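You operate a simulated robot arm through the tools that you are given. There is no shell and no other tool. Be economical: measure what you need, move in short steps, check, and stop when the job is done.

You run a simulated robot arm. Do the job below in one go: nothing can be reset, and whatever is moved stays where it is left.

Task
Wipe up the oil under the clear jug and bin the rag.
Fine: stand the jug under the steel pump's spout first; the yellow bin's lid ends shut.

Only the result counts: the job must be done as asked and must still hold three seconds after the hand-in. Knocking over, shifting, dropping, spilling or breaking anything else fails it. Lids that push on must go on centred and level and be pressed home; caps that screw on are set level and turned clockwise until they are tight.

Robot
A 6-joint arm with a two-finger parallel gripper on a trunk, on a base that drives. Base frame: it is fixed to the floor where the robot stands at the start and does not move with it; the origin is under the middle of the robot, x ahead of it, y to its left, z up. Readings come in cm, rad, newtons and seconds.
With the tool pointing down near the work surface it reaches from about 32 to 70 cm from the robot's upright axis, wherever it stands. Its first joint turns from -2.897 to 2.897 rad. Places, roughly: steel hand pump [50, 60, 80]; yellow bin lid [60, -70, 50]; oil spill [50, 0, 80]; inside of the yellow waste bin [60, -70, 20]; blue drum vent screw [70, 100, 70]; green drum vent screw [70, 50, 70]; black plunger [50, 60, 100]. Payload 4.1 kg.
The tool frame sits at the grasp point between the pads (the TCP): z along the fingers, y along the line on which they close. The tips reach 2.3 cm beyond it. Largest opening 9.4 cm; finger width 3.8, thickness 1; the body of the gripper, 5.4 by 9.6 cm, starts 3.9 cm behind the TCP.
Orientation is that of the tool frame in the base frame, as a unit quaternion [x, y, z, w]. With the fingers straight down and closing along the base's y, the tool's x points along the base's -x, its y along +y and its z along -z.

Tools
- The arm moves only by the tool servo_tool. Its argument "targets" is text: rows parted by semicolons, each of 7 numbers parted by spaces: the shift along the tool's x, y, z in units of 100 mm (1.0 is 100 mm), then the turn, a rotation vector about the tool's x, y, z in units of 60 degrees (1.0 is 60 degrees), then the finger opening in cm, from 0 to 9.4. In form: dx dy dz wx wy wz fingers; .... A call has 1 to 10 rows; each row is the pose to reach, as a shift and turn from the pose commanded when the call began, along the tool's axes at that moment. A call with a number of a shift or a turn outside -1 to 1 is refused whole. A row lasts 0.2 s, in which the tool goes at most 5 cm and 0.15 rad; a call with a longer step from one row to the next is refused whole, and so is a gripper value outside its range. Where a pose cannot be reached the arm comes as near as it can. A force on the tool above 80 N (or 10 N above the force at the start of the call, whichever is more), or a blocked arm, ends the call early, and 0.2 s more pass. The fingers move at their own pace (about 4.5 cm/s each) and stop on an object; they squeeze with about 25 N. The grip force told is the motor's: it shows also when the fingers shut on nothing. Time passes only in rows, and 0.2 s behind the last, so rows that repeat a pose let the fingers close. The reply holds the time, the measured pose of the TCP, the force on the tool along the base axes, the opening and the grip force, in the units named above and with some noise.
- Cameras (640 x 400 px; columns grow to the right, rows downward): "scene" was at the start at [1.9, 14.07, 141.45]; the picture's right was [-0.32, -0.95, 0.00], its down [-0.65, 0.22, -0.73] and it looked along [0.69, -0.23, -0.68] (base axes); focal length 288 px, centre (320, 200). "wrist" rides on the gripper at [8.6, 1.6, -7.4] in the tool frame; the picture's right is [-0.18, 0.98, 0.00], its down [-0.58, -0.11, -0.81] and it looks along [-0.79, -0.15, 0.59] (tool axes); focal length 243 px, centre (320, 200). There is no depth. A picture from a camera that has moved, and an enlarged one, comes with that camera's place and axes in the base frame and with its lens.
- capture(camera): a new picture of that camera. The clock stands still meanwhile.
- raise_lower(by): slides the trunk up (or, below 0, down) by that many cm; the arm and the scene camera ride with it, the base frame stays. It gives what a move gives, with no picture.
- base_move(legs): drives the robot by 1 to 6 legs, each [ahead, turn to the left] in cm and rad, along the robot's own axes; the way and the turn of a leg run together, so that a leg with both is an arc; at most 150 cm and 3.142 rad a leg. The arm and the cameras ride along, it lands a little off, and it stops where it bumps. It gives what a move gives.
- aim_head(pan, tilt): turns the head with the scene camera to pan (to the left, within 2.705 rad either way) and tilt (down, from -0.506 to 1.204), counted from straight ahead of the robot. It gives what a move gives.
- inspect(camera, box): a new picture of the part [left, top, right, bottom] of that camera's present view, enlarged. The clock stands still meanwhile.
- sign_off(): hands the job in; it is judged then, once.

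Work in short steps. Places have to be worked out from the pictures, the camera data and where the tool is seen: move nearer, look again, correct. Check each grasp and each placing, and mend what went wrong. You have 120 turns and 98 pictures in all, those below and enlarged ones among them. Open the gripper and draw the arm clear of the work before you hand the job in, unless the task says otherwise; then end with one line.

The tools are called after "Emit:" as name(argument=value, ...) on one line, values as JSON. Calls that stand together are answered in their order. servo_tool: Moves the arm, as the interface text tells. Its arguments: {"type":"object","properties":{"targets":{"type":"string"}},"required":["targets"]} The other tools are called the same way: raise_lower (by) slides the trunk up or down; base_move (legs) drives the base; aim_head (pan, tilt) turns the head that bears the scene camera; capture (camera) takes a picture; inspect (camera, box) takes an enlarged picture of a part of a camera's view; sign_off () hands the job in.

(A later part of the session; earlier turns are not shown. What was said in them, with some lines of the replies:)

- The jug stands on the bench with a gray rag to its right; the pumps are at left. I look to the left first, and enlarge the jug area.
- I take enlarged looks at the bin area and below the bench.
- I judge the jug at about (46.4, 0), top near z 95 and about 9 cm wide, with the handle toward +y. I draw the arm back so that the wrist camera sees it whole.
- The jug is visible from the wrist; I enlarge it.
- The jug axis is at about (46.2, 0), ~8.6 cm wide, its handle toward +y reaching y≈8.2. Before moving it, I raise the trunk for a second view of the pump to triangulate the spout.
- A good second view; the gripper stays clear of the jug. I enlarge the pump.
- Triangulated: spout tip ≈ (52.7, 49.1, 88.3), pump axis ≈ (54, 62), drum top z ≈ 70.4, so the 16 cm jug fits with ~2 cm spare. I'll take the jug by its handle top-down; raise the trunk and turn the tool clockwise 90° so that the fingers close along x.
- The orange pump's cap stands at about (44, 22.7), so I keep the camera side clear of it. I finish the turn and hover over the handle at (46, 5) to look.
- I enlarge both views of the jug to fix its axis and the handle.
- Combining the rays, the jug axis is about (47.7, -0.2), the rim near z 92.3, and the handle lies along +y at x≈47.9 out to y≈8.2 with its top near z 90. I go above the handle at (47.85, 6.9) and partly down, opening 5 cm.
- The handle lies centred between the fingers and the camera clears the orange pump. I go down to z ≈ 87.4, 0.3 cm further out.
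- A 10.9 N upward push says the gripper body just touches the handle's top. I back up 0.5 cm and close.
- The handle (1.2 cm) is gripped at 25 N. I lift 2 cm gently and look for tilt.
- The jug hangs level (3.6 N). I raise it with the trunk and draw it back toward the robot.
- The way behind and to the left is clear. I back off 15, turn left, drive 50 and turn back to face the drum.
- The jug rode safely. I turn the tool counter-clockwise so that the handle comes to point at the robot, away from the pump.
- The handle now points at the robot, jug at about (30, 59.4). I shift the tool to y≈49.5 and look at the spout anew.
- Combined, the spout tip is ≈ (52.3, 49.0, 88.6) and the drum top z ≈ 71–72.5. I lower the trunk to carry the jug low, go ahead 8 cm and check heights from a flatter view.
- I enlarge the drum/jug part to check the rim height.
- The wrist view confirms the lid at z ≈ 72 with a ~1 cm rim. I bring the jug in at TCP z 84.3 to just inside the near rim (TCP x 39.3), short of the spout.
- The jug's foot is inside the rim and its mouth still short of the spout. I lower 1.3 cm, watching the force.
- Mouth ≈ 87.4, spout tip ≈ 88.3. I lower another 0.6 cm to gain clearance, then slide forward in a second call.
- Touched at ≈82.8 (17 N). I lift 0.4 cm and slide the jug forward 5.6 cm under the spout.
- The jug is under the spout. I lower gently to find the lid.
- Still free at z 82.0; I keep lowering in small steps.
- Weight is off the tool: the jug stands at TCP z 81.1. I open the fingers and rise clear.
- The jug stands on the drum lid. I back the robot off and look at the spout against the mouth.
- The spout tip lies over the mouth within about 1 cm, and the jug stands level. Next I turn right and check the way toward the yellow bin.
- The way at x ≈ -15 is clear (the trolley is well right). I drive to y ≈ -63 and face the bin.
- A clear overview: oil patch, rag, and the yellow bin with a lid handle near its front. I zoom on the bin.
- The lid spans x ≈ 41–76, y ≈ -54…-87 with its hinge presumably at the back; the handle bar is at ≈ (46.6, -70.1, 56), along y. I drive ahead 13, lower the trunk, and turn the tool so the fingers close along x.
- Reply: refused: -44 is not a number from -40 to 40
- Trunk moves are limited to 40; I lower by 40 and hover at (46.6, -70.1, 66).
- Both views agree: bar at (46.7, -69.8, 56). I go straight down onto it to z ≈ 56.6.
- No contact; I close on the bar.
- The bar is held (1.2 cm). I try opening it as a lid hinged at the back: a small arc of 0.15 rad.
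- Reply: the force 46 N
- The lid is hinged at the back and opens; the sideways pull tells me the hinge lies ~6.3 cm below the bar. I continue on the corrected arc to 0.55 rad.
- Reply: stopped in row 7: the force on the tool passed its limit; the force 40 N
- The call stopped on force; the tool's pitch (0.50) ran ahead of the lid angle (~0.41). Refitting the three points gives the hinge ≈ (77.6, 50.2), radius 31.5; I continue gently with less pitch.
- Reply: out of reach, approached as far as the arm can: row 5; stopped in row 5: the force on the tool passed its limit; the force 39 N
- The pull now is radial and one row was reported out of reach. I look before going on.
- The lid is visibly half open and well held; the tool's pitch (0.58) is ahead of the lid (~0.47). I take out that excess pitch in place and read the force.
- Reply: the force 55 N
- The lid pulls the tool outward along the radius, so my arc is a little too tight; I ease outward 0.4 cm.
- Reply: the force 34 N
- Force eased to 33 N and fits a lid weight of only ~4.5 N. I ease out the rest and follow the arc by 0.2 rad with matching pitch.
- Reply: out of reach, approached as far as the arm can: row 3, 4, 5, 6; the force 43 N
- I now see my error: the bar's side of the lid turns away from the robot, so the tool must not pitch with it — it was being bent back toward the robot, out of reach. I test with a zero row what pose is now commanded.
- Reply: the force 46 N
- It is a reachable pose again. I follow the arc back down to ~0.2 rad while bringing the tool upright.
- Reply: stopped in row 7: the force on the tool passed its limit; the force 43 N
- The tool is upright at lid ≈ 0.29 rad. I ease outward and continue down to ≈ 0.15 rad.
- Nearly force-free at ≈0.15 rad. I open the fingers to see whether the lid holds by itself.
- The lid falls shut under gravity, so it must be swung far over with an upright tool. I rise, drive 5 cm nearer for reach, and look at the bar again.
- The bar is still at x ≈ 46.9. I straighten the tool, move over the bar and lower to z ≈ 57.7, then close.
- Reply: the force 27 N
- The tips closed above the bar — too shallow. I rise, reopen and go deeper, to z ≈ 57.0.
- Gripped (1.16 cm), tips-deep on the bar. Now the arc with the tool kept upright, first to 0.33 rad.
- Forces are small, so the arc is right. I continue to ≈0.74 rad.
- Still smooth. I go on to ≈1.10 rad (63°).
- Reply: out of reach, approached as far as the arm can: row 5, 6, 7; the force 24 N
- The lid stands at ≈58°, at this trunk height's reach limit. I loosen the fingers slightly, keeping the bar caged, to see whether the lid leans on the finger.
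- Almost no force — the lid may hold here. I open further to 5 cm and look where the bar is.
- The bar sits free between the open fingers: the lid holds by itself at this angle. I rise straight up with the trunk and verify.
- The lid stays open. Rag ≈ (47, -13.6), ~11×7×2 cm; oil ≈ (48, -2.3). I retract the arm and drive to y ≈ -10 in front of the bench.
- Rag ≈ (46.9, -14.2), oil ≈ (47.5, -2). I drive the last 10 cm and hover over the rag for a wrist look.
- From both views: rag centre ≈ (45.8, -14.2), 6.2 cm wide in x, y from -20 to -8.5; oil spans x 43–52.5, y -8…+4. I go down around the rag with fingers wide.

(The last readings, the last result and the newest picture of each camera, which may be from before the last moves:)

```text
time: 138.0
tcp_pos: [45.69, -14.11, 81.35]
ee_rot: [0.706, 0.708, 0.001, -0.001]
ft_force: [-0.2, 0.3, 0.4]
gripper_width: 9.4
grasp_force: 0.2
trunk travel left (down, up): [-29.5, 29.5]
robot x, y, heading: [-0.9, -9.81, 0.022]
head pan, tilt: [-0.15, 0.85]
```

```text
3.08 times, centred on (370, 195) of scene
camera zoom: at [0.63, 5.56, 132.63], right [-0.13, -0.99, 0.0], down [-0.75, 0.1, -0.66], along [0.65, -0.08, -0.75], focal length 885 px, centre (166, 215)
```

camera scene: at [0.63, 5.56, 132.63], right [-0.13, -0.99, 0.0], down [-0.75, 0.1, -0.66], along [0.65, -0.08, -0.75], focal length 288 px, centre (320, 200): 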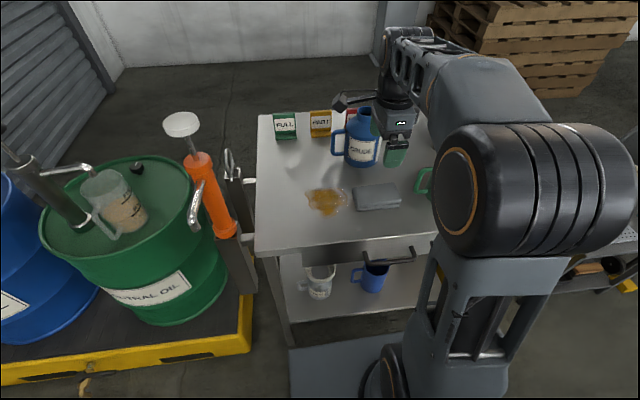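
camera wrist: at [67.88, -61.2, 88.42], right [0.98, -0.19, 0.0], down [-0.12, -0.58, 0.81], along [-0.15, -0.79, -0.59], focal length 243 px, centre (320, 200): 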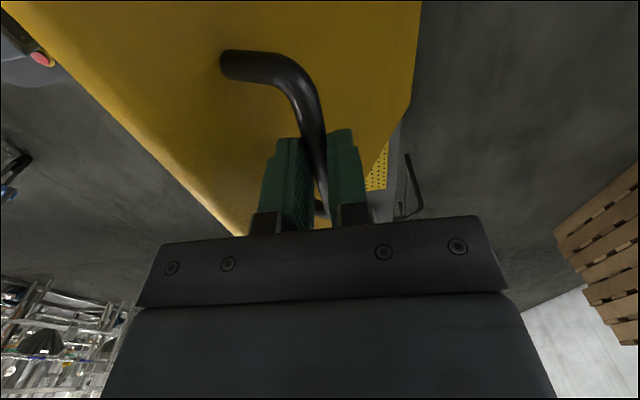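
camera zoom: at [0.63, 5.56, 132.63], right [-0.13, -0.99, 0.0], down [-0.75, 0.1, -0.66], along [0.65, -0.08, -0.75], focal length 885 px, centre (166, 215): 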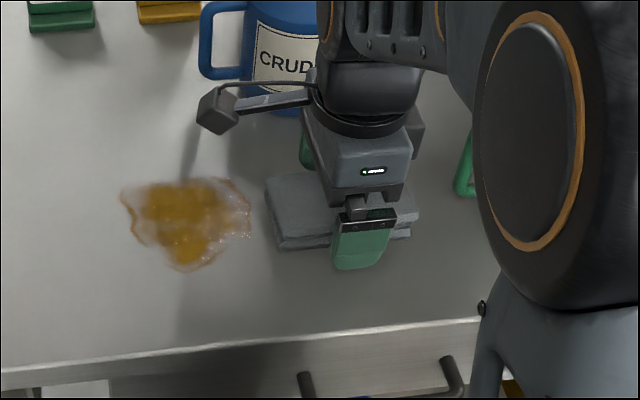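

The rag is between the fingers. I go 0.5 cm lower and close.

Emit:
servo_tool(targets="0 0 0.05 0 0 0 9.4; 0 0 0.05 0 0 0 6; 0 0 0.05 0 0 0 3; 0 0 0.05 0 0 0 0; 0 0 0.05 0 0 0 0; 0 0 0.05 0 0 0 0; 0 0 0.05 0 0 0 0")

```text
time: 139.6
tcp_pos: [45.6, -14.03, 80.92]
ee_rot: [0.707, 0.708, 0.001, -0.001]
ft_force: [0.3, -0.2, 1.0]
gripper_width: 6.13
grasp_force: 24.8
trunk travel left (down, up): [-29.5, 29.5]
robot x, y, heading: [-1.06, -9.72, 0.026]
head pan, tilt: [-0.15, 0.85]
```

The rag is held firmly (6.1 cm). I press lightly and sweep it along +y through the oil.

Emit:
servo_tool(targets="0 0 0.03 0 0 0 0; 0.15 0 0.03 0 0 0 0; 0.3 0 0.03 0 0 0 0; 0.45 0 0.03 0 0 0 0; 0.6 0 0.03 0 0 0 0; 0.75 0 0.03 0 0 0 0; 0.9 0 0.03 0 0 0 0; 1 0 0.03 0 0 0 0; 1 0 0.03 0 0 0 0")

Emit:
servo_tool(targets="0.15 0 0 0 0 0 0; 0.3 0 0 0 0 0 0; 0.45 0 0 0 0 0 0; 0.6 0 0 0 0 0 0; 0.75 0 0 0 0 0 0; 0.9 0 0 0 0 0 0; 0.9 0 0 0 0 0 0; 0.9 0.2 0 0 0 0 0; 0.9 0.4 0 0 0 0 0; 0.9 0.48 0 0 0 0 0")

```text
time: 141.6
tcp_pos: [45.51, -4.17, 80.51]
ee_rot: [0.706, 0.708, 0.001, 0.0]
ft_force: [-0.7, -10.5, 25.4]
gripper_width: 6.14
grasp_force: 24.7
trunk travel left (down, up): [-29.5, 29.5]
robot x, y, heading: [-0.77, -9.79, 0.026]
head pan, tilt: [-0.15, 0.85]
```

```text
time: 143.8
tcp_pos: [50.68, 4.89, 80.51]
ee_rot: [0.707, 0.707, 0.0, -0.001]
ft_force: [-4.5, 1.4, 6.3]
gripper_width: 6.13
grasp_force: 25.1
trunk travel left (down, up): [-29.5, 29.5]
robot x, y, heading: [-0.85, -10.2, 0.026]
head pan, tilt: [-0.15, 0.85]
```

Contact is good (about 6–25 N of press). Now the second lane at x ≈ 50.5, sweeping back toward -y.

Emit:
servo_tool(targets="-0.15 0 0.02 0 0 0 0; -0.3 0 0.02 0 0 0 0; -0.45 0 0.02 0 0 0 0; -0.6 0 0.02 0 0 0 0; -0.75 0 0.02 0 0 0 0; -0.9 0 0.02 0 0 0 0; -1 0 0.02 0 0 0 0; -1 0 0.02 0 0 0 0")

Emit:
servo_tool(targets="-0.15 0 0 0 0 0 0; -0.3 0 0 0 0 0 0; -0.45 0 0 0 0 0 0; -0.6 0 0 0 0 0 0; -0.6 0 0 0 0 0 0")

Emit:
inspect(camera="scene", box=[260, 130, 440, 260])

```text
time: 145.6
tcp_pos: [50.4, -5.04, 80.53]
ee_rot: [0.706, 0.708, 0.002, 0.002]
ft_force: [1.3, 10.1, 25.5]
gripper_width: 6.13
grasp_force: 25.2
trunk travel left (down, up): [-29.5, 29.5]
robot x, y, heading: [-0.52, -10.03, 0.023]
head pan, tilt: [-0.15, 0.85]
```

```text
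time: 146.8
tcp_pos: [50.44, -11.08, 80.35]
ee_rot: [0.706, 0.708, 0.0, 0.001]
ft_force: [-1.2, 12.6, 27.2]
gripper_width: 6.1
grasp_force: 24.7
trunk travel left (down, up): [-29.5, 29.5]
robot x, y, heading: [-0.78, -9.85, 0.024]
head pan, tilt: [-0.15, 0.85]
```

```text
3.08 times, centred on (350, 195) of scene
camera zoom: at [0.42, 5.68, 132.63], right [-0.13, -0.99, 0.0], down [-0.74, 0.09, -0.66], along [0.66, -0.08, -0.75], focal length 885 px, centre (228, 215)
```

zoom: 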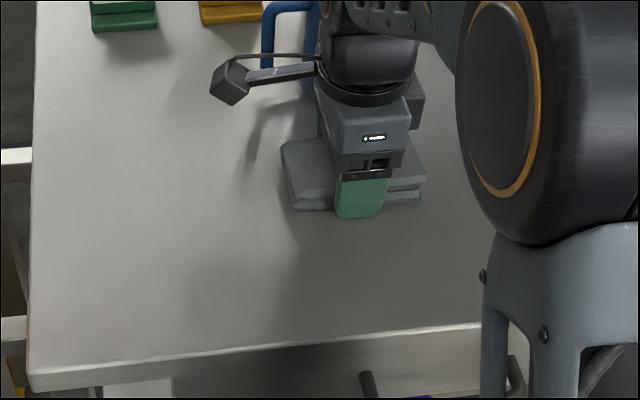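

The oil is gone from view. I lift the rag by 15 cm, draw back and check the whole bench top.

Emit:
raise_lower(by=18)

Emit:
servo_tool(targets="0 -0.25 0 0 0 0 0; 0 -0.5 0 0 0 0 0; 0 -0.75 0 0 0 0 0; 0 -1 0 0 0 0 0; 0 -1 0 0 0 0 0")

Emit:
capture(camera="scene")

```text
time: 148.8
tcp_pos: [50.59, -11.0, 98.29]
ee_rot: [0.706, 0.708, 0.001, 0.0]
ft_force: [0.6, -0.4, -1.2]
gripper_width: 6.11
grasp_force: 25.6
trunk travel left (down, up): [-47.5, 11.5]
robot x, y, heading: [-0.83, -10.31, 0.024]
head pan, tilt: [-0.15, 0.85]
```

```text
time: 150.0
tcp_pos: [40.52, -11.3, 98.24]
ee_rot: [0.706, 0.708, 0.001, 0.0]
ft_force: [0.8, 0.3, -0.1]
gripper_width: 6.11
grasp_force: 25.2
trunk travel left (down, up): [-47.5, 11.5]
robot x, y, heading: [-0.84, -9.81, 0.023]
head pan, tilt: [-0.15, 0.85]
```

```text
30 pictures are left
camera scene: at [0.6, 5.56, 150.63], right [-0.13, -0.99, 0.0], down [-0.75, 0.1, -0.66], along [0.65, -0.08, -0.75], focal length 288 px, centre (320, 200)
```

scene: 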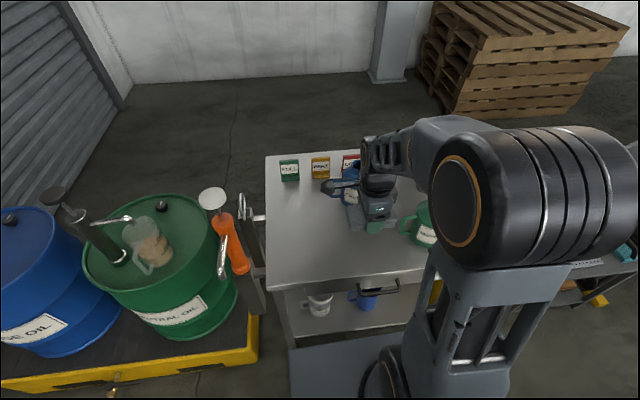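

The bench is clean. I drive back toward the bin with the rag in hand.

Emit:
base_move(legs=[[-15, 0], [0, -1.595], [52, 0], [0, 1.571]])

Emit:
aim_head(pan=0.0, tilt=0.85)

Emit:
capture(camera="scene")

```text
time: 161.6
tcp_pos: [25.36, -63.52, 98.16]
ee_rot: [0.725, 0.689, 0.001, -0.001]
ft_force: [-0.1, 0.6, 0.8]
gripper_width: 6.13
grasp_force: 25.2
trunk travel left (down, up): [-47.5, 11.5]
robot x, y, heading: [-15.95, -60.16, -0.033]
head pan, tilt: [-0.15, 0.85]
```

```text
time: 162.3
tcp_pos: [25.57, -63.53, 98.11]
ee_rot: [0.725, 0.688, 0.001, -0.001]
ft_force: [0.0, 0.8, 0.2]
gripper_width: 6.1
grasp_force: 25.0
trunk travel left (down, up): [-47.5, 11.5]
robot x, y, heading: [-15.54, -59.96, -0.034]
head pan, tilt: [0.0, 0.85]
```

```text
29 pictures are left
camera scene: at [-13.42, -43.43, 150.63], right [-0.03, -1.0, 0.0], down [-0.75, 0.02, -0.66], along [0.66, -0.02, -0.75], focal length 288 px, centre (320, 200)
```

scene: 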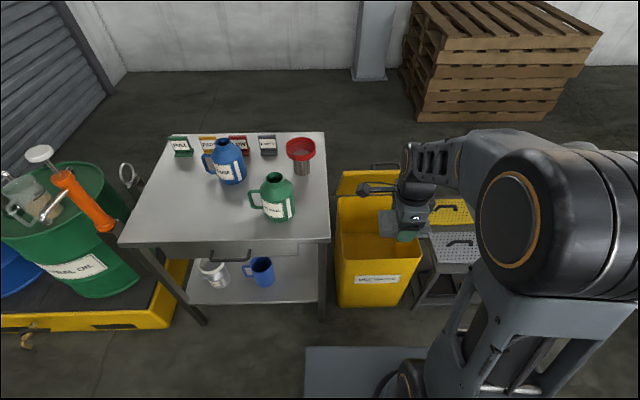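

The lid is still open. I drive ahead 16 and bring the rag over the opening at about (54, -71).

Emit:
base_move(legs=[[16, 0]])

Emit:
servo_tool(targets="-0.15 0.25 0 0 0 0 0; -0.3 0.5 0 0 0 0 0; -0.5 0.75 0 0 0 0 0; -0.7 0.95 0 0 0 0 0; -0.7 0.95 0 0 0 0 0")

Emit:
raise_lower(by=-35)

Emit:
capture(camera="scene")

Emit:
capture(camera="wrist")

```text
time: 163.7
tcp_pos: [41.47, -64.2, 98.2]
ee_rot: [0.726, 0.688, 0.001, -0.001]
ft_force: [0.7, -0.5, -0.3]
gripper_width: 6.1
grasp_force: 24.4
trunk travel left (down, up): [-47.5, 11.5]
robot x, y, heading: [0.17, -60.56, -0.029]
head pan, tilt: [0.0, 0.85]
```

```text
time: 164.9
tcp_pos: [50.33, -71.84, 97.92]
ee_rot: [0.726, 0.688, 0.001, 0.0]
ft_force: [-0.4, 0.3, 0.0]
gripper_width: 6.13
grasp_force: 25.4
trunk travel left (down, up): [-47.5, 11.5]
robot x, y, heading: [-0.11, -60.86, -0.033]
head pan, tilt: [0.0, 0.85]
```

```text
time: 168.3
tcp_pos: [50.4, -71.7, 62.96]
ee_rot: [0.726, 0.688, 0.0, -0.001]
ft_force: [0.7, 0.1, -0.1]
gripper_width: 6.12
grasp_force: 24.9
trunk travel left (down, up): [-12.5, 46.5]
robot x, y, heading: [0.07, -60.65, -0.036]
head pan, tilt: [0.0, 0.85]
```

```text
28 pictures are left
camera scene: at [2.56, -43.95, 115.64], right [-0.03, -1.0, 0.0], down [-0.75, 0.03, -0.66], along [0.66, -0.02, -0.75], focal length 288 px, centre (320, 200)
```

scene: 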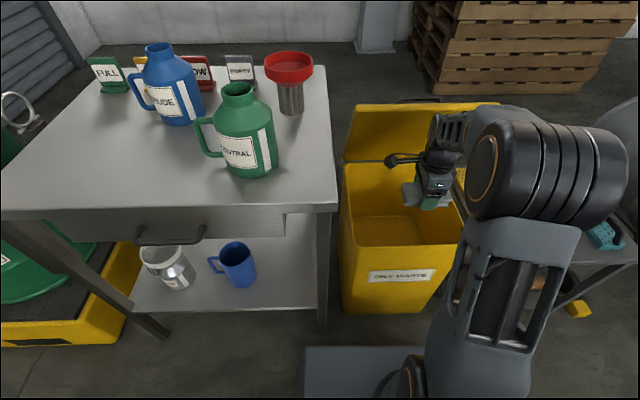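

```text
27 pictures are left
camera wrist: at [52.41, -63.28, 70.34], right [0.97, -0.24, 0.0], down [-0.14, -0.58, 0.81], along [-0.19, -0.78, -0.59], focal length 243 px, centre (320, 200)
```

wrist: 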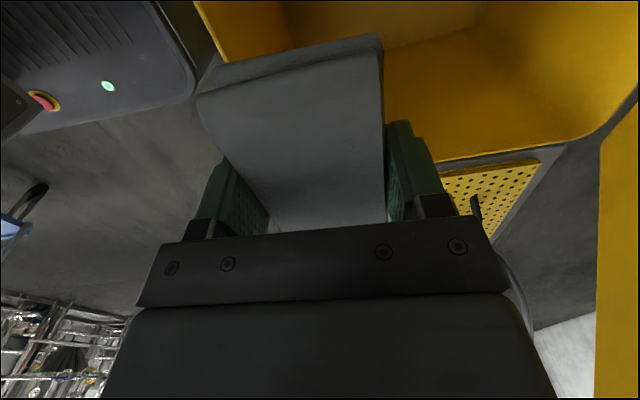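

The rag is over the opening but near the front; I shift 6 cm back into the bin and lower to z ≈ 52.

Emit:
servo_tool(targets="0 0.3 0 0 0 0 0; 0.05 0.6 0 0 0 0 0; 0.05 0.6 0.3 0 0 0 0; 0.05 0.6 0.6 0 0 0 0; 0.05 0.6 0.95 0 0 0 0; 0.05 0.6 0.95 0 0 0 0")

Emit:
capture(camera="wrist")

```text
time: 169.7
tcp_pos: [56.37, -71.61, 53.51]
ee_rot: [0.726, 0.688, 0.0, 0.0]
ft_force: [0.7, -0.1, -0.5]
gripper_width: 6.1
grasp_force: 25.4
trunk travel left (down, up): [-12.5, 46.5]
robot x, y, heading: [0.27, -60.56, -0.031]
head pan, tilt: [0.0, 0.85]
```

```text
26 pictures are left
camera wrist: at [58.42, -63.09, 60.84], right [0.97, -0.24, 0.0], down [-0.14, -0.58, 0.81], along [-0.19, -0.78, -0.59], focal length 243 px, centre (320, 200)
```

wrist: 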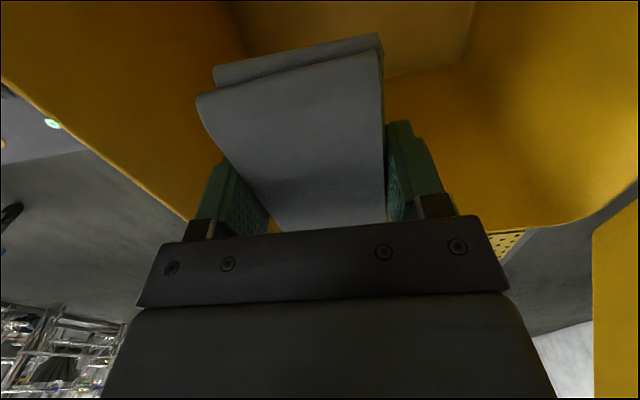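

The rag is well inside the opening. I lower 5 cm more and release.

Emit:
servo_tool(targets="0 0 0.25 0 0 0 0; 0 0 0.5 0 0 0 0; 0 0 0.5 0 0 0 4; 0 0 0.5 0 0 0 8; 0 0 0.5 0 0 0 9.4; 0 0 0.5 0 0 0 9.4; 0 0 0.5 0 0 0 9.4")

Emit:
raise_lower(by=25)

Emit:
capture(camera="wrist")

Emit:
capture(camera="scene")

```text
time: 171.3
tcp_pos: [56.4, -71.56, 48.57]
ee_rot: [0.726, 0.687, 0.001, -0.001]
ft_force: [-0.2, 0.5, 0.7]
gripper_width: 9.42
grasp_force: 0.1
trunk travel left (down, up): [-12.5, 46.5]
robot x, y, heading: [0.1, -60.15, -0.034]
head pan, tilt: [0.0, 0.85]
```

```text
time: 173.9
tcp_pos: [56.32, -71.52, 73.46]
ee_rot: [0.726, 0.687, 0.001, -0.001]
ft_force: [0.3, 1.1, 0.2]
gripper_width: 9.37
grasp_force: 0.0
trunk travel left (down, up): [-37.5, 21.5]
robot x, y, heading: [0.42, -60.7, -0.032]
head pan, tilt: [0.0, 0.85]
```

```text
25 pictures are left
camera wrist: at [58.39, -63.08, 80.87], right [0.97, -0.24, 0.0], down [-0.14, -0.58, 0.81], along [-0.19, -0.78, -0.59], focal length 243 px, centre (320, 200)
```

wrist: 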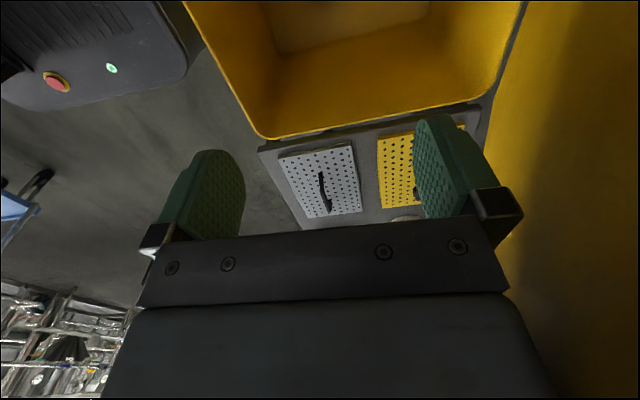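

```text
24 pictures are left
camera scene: at [2.57, -43.95, 140.63], right [-0.03, -1.0, 0.0], down [-0.75, 0.03, -0.66], along [0.66, -0.02, -0.75], focal length 288 px, centre (320, 200)
```

scene: 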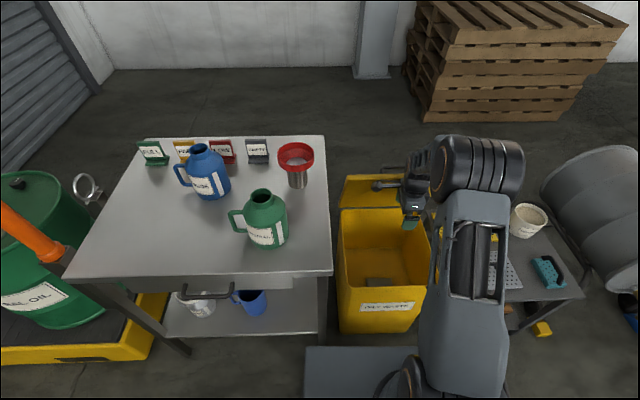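

The rag lies in the bin. Next, closing: the gripper is under the raised lid, so I first back out in -x, fixing yaw and narrowing the fingers.

Emit:
servo_tool(targets="0 -0.2 0 0 0 -0.02 9.4; 0 -0.4 0 0 0 -0.04 9.4; 0 -0.7 0 0 0 -0.053 5; 0 -1.0 0 0 0 -0.053 5; 0 -1.0 0 0 0 -0.053 5")

Emit:
raise_lower(by=20)

Emit:
servo_tool(targets="0 0 -0.4 0 0 0 5; 0 0 -0.8 0 0 0 5; 0 0 -1 0 0 0 5; 0 0 -1 0 0 0 5")

Emit:
base_move(legs=[[4, 0]])

Emit:
inspect(camera="scene", box=[300, 110, 520, 340])

```text
time: 175.1
tcp_pos: [46.47, -70.99, 73.27]
ee_rot: [0.707, 0.707, 0.001, -0.001]
ft_force: [-0.5, 0.1, -0.9]
gripper_width: 5.01
grasp_force: 0.0
trunk travel left (down, up): [-37.5, 21.5]
robot x, y, heading: [-0.06, -60.68, -0.034]
head pan, tilt: [0.0, 0.85]
```

```text
time: 177.2
tcp_pos: [46.65, -71.04, 93.13]
ee_rot: [0.707, 0.707, 0.001, -0.001]
ft_force: [-0.1, 0.3, 0.0]
gripper_width: 5.01
grasp_force: 0.0
trunk travel left (down, up): [-57.5, 1.5]
robot x, y, heading: [0.22, -60.58, -0.034]
head pan, tilt: [0.0, 0.85]
```

```text
time: 178.2
tcp_pos: [46.69, -70.92, 103.09]
ee_rot: [0.707, 0.707, 0.001, -0.001]
ft_force: [0.5, -0.5, -0.9]
gripper_width: 4.96
grasp_force: 0.0
trunk travel left (down, up): [-57.5, 1.5]
robot x, y, heading: [0.38, -60.39, -0.037]
head pan, tilt: [0.0, 0.85]
```

```text
time: 179.1
tcp_pos: [50.7, -70.95, 103.02]
ee_rot: [0.707, 0.707, 0.001, -0.001]
ft_force: [0.2, -0.1, -0.5]
gripper_width: 5.0
grasp_force: 0.1
trunk travel left (down, up): [-57.5, 1.5]
robot x, y, heading: [3.99, -60.65, -0.033]
head pan, tilt: [0.0, 0.85]
```

```text
1.74 times, centred on (410, 225) of scene
camera zoom: at [6.59, -44.08, 160.63], right [-0.03, -1.0, 0.0], down [-0.75, 0.03, -0.66], along [0.66, -0.02, -0.75], focal length 500 px, centre (164, 156)
```

zoom: 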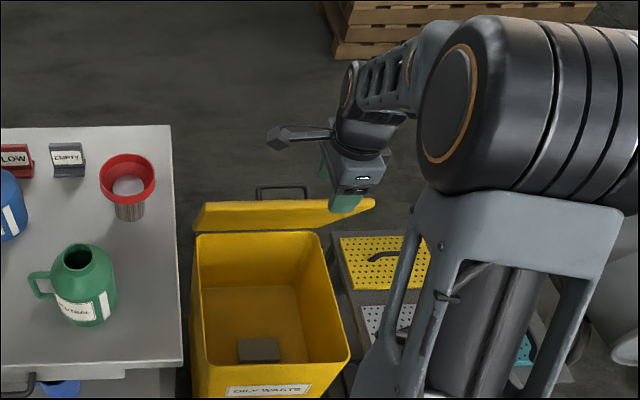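

The rag is in the bin and the handle bar stands at about (67.5, -70, 80). I move over it at height and look with the wrist camera.

Emit:
servo_tool(targets="0 0.25 0 0 0 0 5; 0 0.5 0 0 0 0 5; 0 0.75 0 0 0 0 5; 0 1 0 0 0 0 5; 0 1 0 0 0 0 5")

Emit:
servo_tool(targets="0.05 0.3 0.2 0 0 0 5; 0.1 0.65 0.5 0 0 0 5; 0.1 0.67 0.9 0 0 0 5; 0.1 0.67 0.9 0 0 0 5")

Emit:
capture(camera="wrist")

```text
time: 180.3
tcp_pos: [60.59, -71.14, 103.11]
ee_rot: [0.706, 0.708, 0.001, -0.001]
ft_force: [0.6, 0.4, -0.8]
gripper_width: 4.99
grasp_force: 0.0
trunk travel left (down, up): [-57.5, 1.5]
robot x, y, heading: [3.88, -60.75, -0.033]
head pan, tilt: [0.0, 0.85]
```

```text
time: 181.3
tcp_pos: [67.25, -69.95, 94.17]
ee_rot: [0.708, 0.707, 0.001, -0.001]
ft_force: [0.2, 0.0, 0.7]
gripper_width: 5.0
grasp_force: 0.1
trunk travel left (down, up): [-57.5, 1.5]
robot x, y, heading: [3.97, -60.69, -0.035]
head pan, tilt: [0.0, 0.85]
```

```text
22 pictures are left
camera wrist: at [68.82, -61.33, 101.56], right [0.98, -0.18, 0.0], down [-0.11, -0.58, 0.81], along [-0.15, -0.79, -0.59], focal length 243 px, centre (320, 200)
```

wrist: 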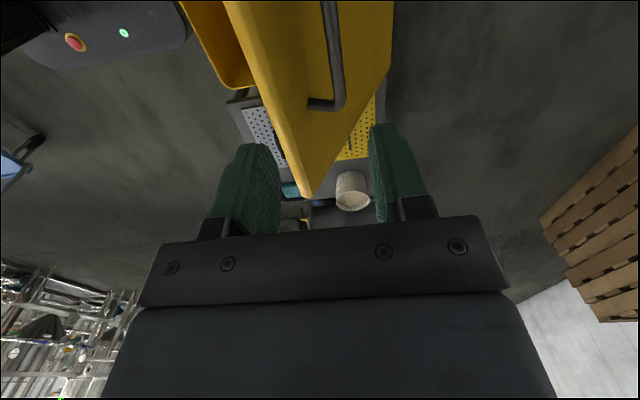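

The bar is at ≈ (68.4, -70, 80.2), lid edge at x ≈ 63.5. I narrow the fingers to 3 cm and descend over the bar to z ≈ 81.7.

Emit:
servo_tool(targets="0 0.05 0.2 0 0 0 3; 0 0.115 0.4 0 0 0 3; 0 0.115 0.6 0 0 0 3; 0 0.115 0.8 0 0 0 3; 0 0.115 1 0 0 0 3; 0 0.115 1 0 0 0 3")

Emit:
inspect(camera="wrist", box=[200, 0, 440, 220])

```text
time: 182.7
tcp_pos: [68.49, -69.76, 84.3]
ee_rot: [0.706, 0.708, 0.0, -0.001]
ft_force: [-0.2, -0.4, 0.2]
gripper_width: 3.03
grasp_force: 0.1
trunk travel left (down, up): [-57.5, 1.5]
robot x, y, heading: [3.75, -60.86, -0.034]
head pan, tilt: [0.0, 0.85]
```

```text
1.82 times, centred on (320, 110) of wrist
camera zoom: at [69.97, -61.16, 91.6], right [0.98, -0.18, 0.0], down [-0.11, -0.58, 0.81], along [-0.15, -0.79, -0.59], focal length 441 px, centre (320, 364)
```

zoom: 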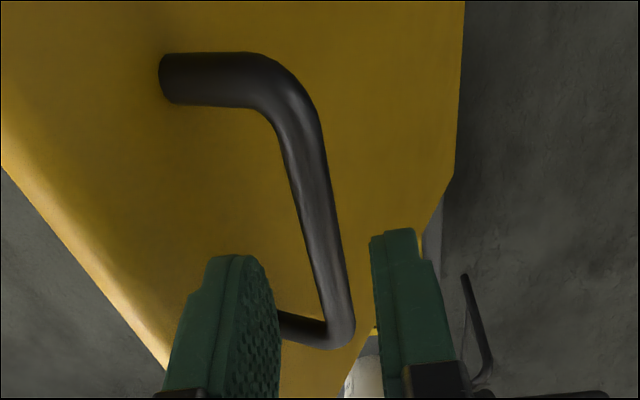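

The bar is centred between the fingers. I descend the last 2.5 cm and close.

Emit:
servo_tool(targets="0 0 0.15 0 0 0 3; 0 0 0.26 0 0 0 3; 0 0 0.26 0 0 0 3; 0 0 0.26 0 0 0 0; 0 0 0.26 0 0 0 0; 0 0 0.26 0 0 0 0")

```text
time: 184.1
tcp_pos: [68.55, -69.68, 81.68]
ee_rot: [0.707, 0.707, 0.0, -0.001]
ft_force: [-1.3, 1.4, -0.5]
gripper_width: 1.17
grasp_force: 44.7
trunk travel left (down, up): [-57.5, 1.5]
robot x, y, heading: [4.18, -60.51, -0.031]
head pan, tilt: [0.0, 0.85]
```

Gripped. I run the arc backwards, first to ≈0.74 rad.

Emit:
servo_tool(targets="0 -0.171 0.057 0 0 0 0; 0 -0.345 0.126 0 0 0 0; 0 -0.515 0.207 0 0 0 0; 0 -0.679 0.297 0 0 0 0; 0 -0.838 0.397 0 0 0 0; 0 -0.991 0.506 0 0 0 0; 0 -0.991 0.506 0 0 0 0")

```text
time: 185.7
tcp_pos: [58.38, -69.77, 76.37]
ee_rot: [0.707, 0.707, -0.001, -0.001]
ft_force: [-3.2, 30.3, 2.3]
gripper_width: 1.17
grasp_force: 45.5
trunk travel left (down, up): [-57.5, 1.5]
robot x, y, heading: [4.17, -60.95, -0.035]
head pan, tilt: [0.0, 0.85]
```

A sideways 30 N has built up, so I add a little +y as I follow the arc down to ≈0.33 rad.

Emit:
servo_tool(targets="0.03 -0.122 0.098 0 0 0 0; 0.05 -0.262 0.223 0 0 0 0; 0.05 -0.394 0.357 0 0 0 0; 0.05 -0.518 0.498 0 0 0 0; 0.05 -0.633 0.646 0 0 0 0; 0.05 -0.739 0.801 0 0 0 0; 0.05 -0.836 0.962 0 0 0 0; 0.05 -0.836 0.962 0 0 0 0")

```text
time: 187.5
tcp_pos: [50.25, -69.52, 66.76]
ee_rot: [0.706, 0.708, 0.002, 0.0]
ft_force: [-1.6, -16.3, -1.8]
gripper_width: 1.17
grasp_force: 45.0
trunk travel left (down, up): [-57.5, 1.5]
robot x, y, heading: [4.02, -60.51, -0.032]
head pan, tilt: [0.0, 0.85]
```

Now down to closed.

Emit:
servo_tool(targets="-0.02 -0.08 0.152 0 0 0 0; -0.02 -0.151 0.309 0 0 0 0; -0.02 -0.214 0.469 0 0 0 0; -0.02 -0.267 0.633 0 0 0 0; -0.02 -0.312 0.799 0 0 0 0; -0.02 -0.336 0.906 0 0 0 0; -0.02 -0.345 0.95 0 0 0 0; -0.02 -0.345 0.95 0 0 0 0")

```text
time: 189.3
tcp_pos: [46.82, -69.54, 57.32]
ee_rot: [0.707, 0.707, 0.002, 0.001]
ft_force: [6.1, -16.6, 1.9]
gripper_width: 1.15
grasp_force: 45.1
trunk travel left (down, up): [-57.5, 1.5]
robot x, y, heading: [3.8, -60.53, -0.04]
head pan, tilt: [0.0, 0.85]
```

The bar is back at its closed height (57.3). I release, rise, and look.

Emit:
servo_tool(targets="0 0 0 0 0 0 3; 0 0 0 0 0 0 5; 0 0 0 0 0 0 5; 0 0 -0.3 0 0 0 5; 0 0 -0.6 0 0 0 5; 0 0 -1 0 0 0 5; 0 0 -1 0 0 0 5")

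Emit:
servo_tool(targets="0 0 -0.4 0 0 0 5; 0 0 -0.8 0 0 0 5; 0 0 -1 0 0 0 5; 0 -0.4 -1 0 0 0 5; 0 -0.5 -1 0 0 0 5")

Emit:
base_move(legs=[[-18, 0]])

Emit:
capture(camera="scene")

Emit:
inspect(camera="scene", box=[300, 180, 480, 340])

```text
time: 190.9
tcp_pos: [46.47, -69.49, 67.47]
ee_rot: [0.707, 0.708, 0.001, 0.0]
ft_force: [-0.2, 0.7, -0.9]
gripper_width: 4.97
grasp_force: 0.1
trunk travel left (down, up): [-57.5, 1.5]
robot x, y, heading: [4.19, -60.71, -0.037]
head pan, tilt: [0.0, 0.85]
```

```text
time: 192.1
tcp_pos: [41.55, -69.58, 77.29]
ee_rot: [0.706, 0.708, 0.001, 0.0]
ft_force: [0.9, 0.2, -0.1]
gripper_width: 5.02
grasp_force: 0.0
trunk travel left (down, up): [-57.5, 1.5]
robot x, y, heading: [3.96, -60.76, -0.035]
head pan, tilt: [0.0, 0.85]
```

```text
time: 193.7
tcp_pos: [23.05, -68.71, 77.2]
ee_rot: [0.703, 0.711, 0.001, 0.0]
ft_force: [0.3, -0.8, 0.0]
gripper_width: 5.03
grasp_force: 0.1
trunk travel left (down, up): [-57.5, 1.5]
robot x, y, heading: [-14.24, -60.65, -0.026]
head pan, tilt: [0.0, 0.85]
```

```text
20 pictures are left
camera scene: at [-12.26, -43.52, 160.63], right [-0.03, -1.0, 0.0], down [-0.75, 0.02, -0.66], along [0.66, -0.02, -0.75], focal length 288 px, centre (320, 200)
```

scene: 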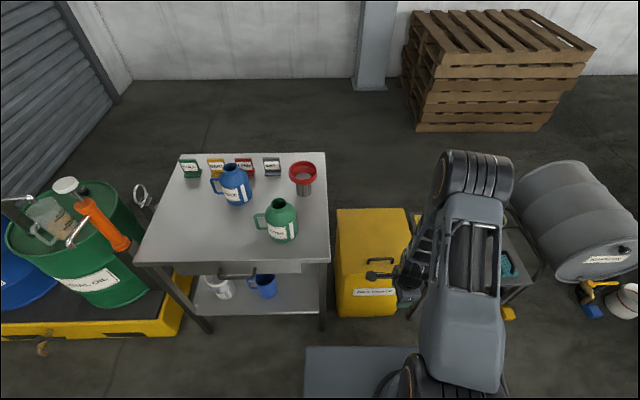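

```text
2.50 times, centred on (390, 260) of scene
camera zoom: at [-12.26, -43.52, 160.63], right [-0.03, -1.0, 0.0], down [-0.75, 0.02, -0.66], along [0.66, -0.02, -0.75], focal length 719 px, centre (145, 50)
```

zoom: 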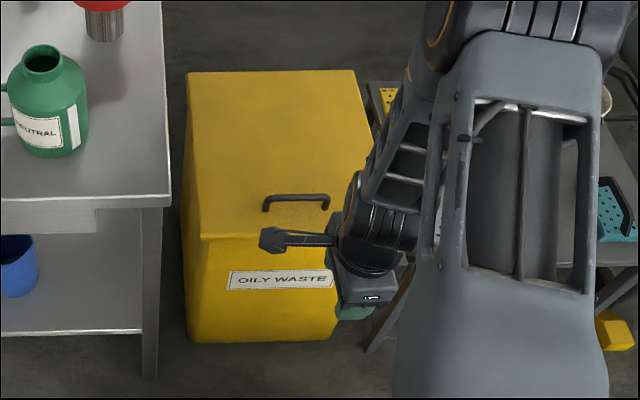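

The lid is shut with no gap. A last check of the bench top and the jug under the spout.

Emit:
inspect(camera="scene", box=[130, 140, 330, 280])

Emit:
inspect(camera="scene", box=[0, 150, 160, 310])

```text
2.86 times, centred on (230, 210) of scene
camera zoom: at [-12.26, -43.52, 160.63], right [-0.03, -1.0, 0.0], down [-0.75, 0.02, -0.66], along [0.66, -0.02, -0.75], focal length 822 px, centre (577, 171)
```

zoom: 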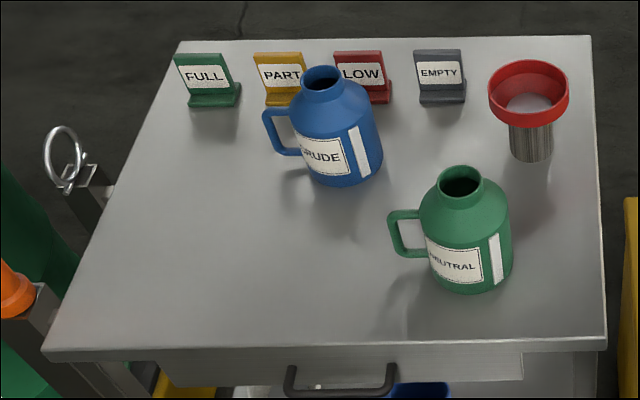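

```text
2.50 times, centred on (80, 230) of scene
camera zoom: at [-12.26, -43.52, 160.63], right [-0.03, -1.0, 0.0], down [-0.75, 0.02, -0.66], along [0.66, -0.02, -0.75], focal length 719 px, centre (920, 125)
```

zoom: 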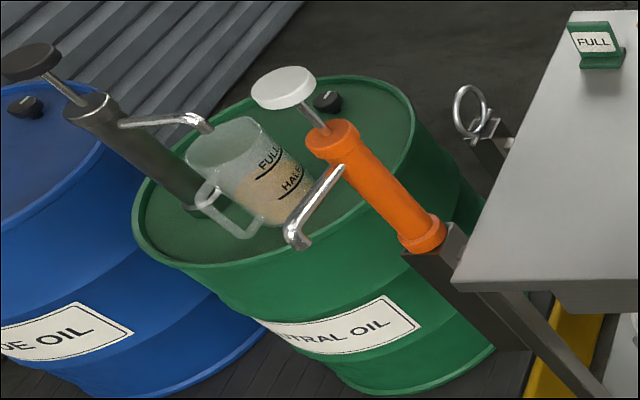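

The bench is clean and the jug stands level with the spout tip over its mouth. The rag is in the bin, the lid is shut, and the open gripper is clear of the work, so I hand in.

Emit:
sign_off()

```text
The job is handed in.
```

I moved the jug onto the green drum under the steel pump's spout, wiped up the oil, and dropped the rag in the yellow bin; the lid is shut.
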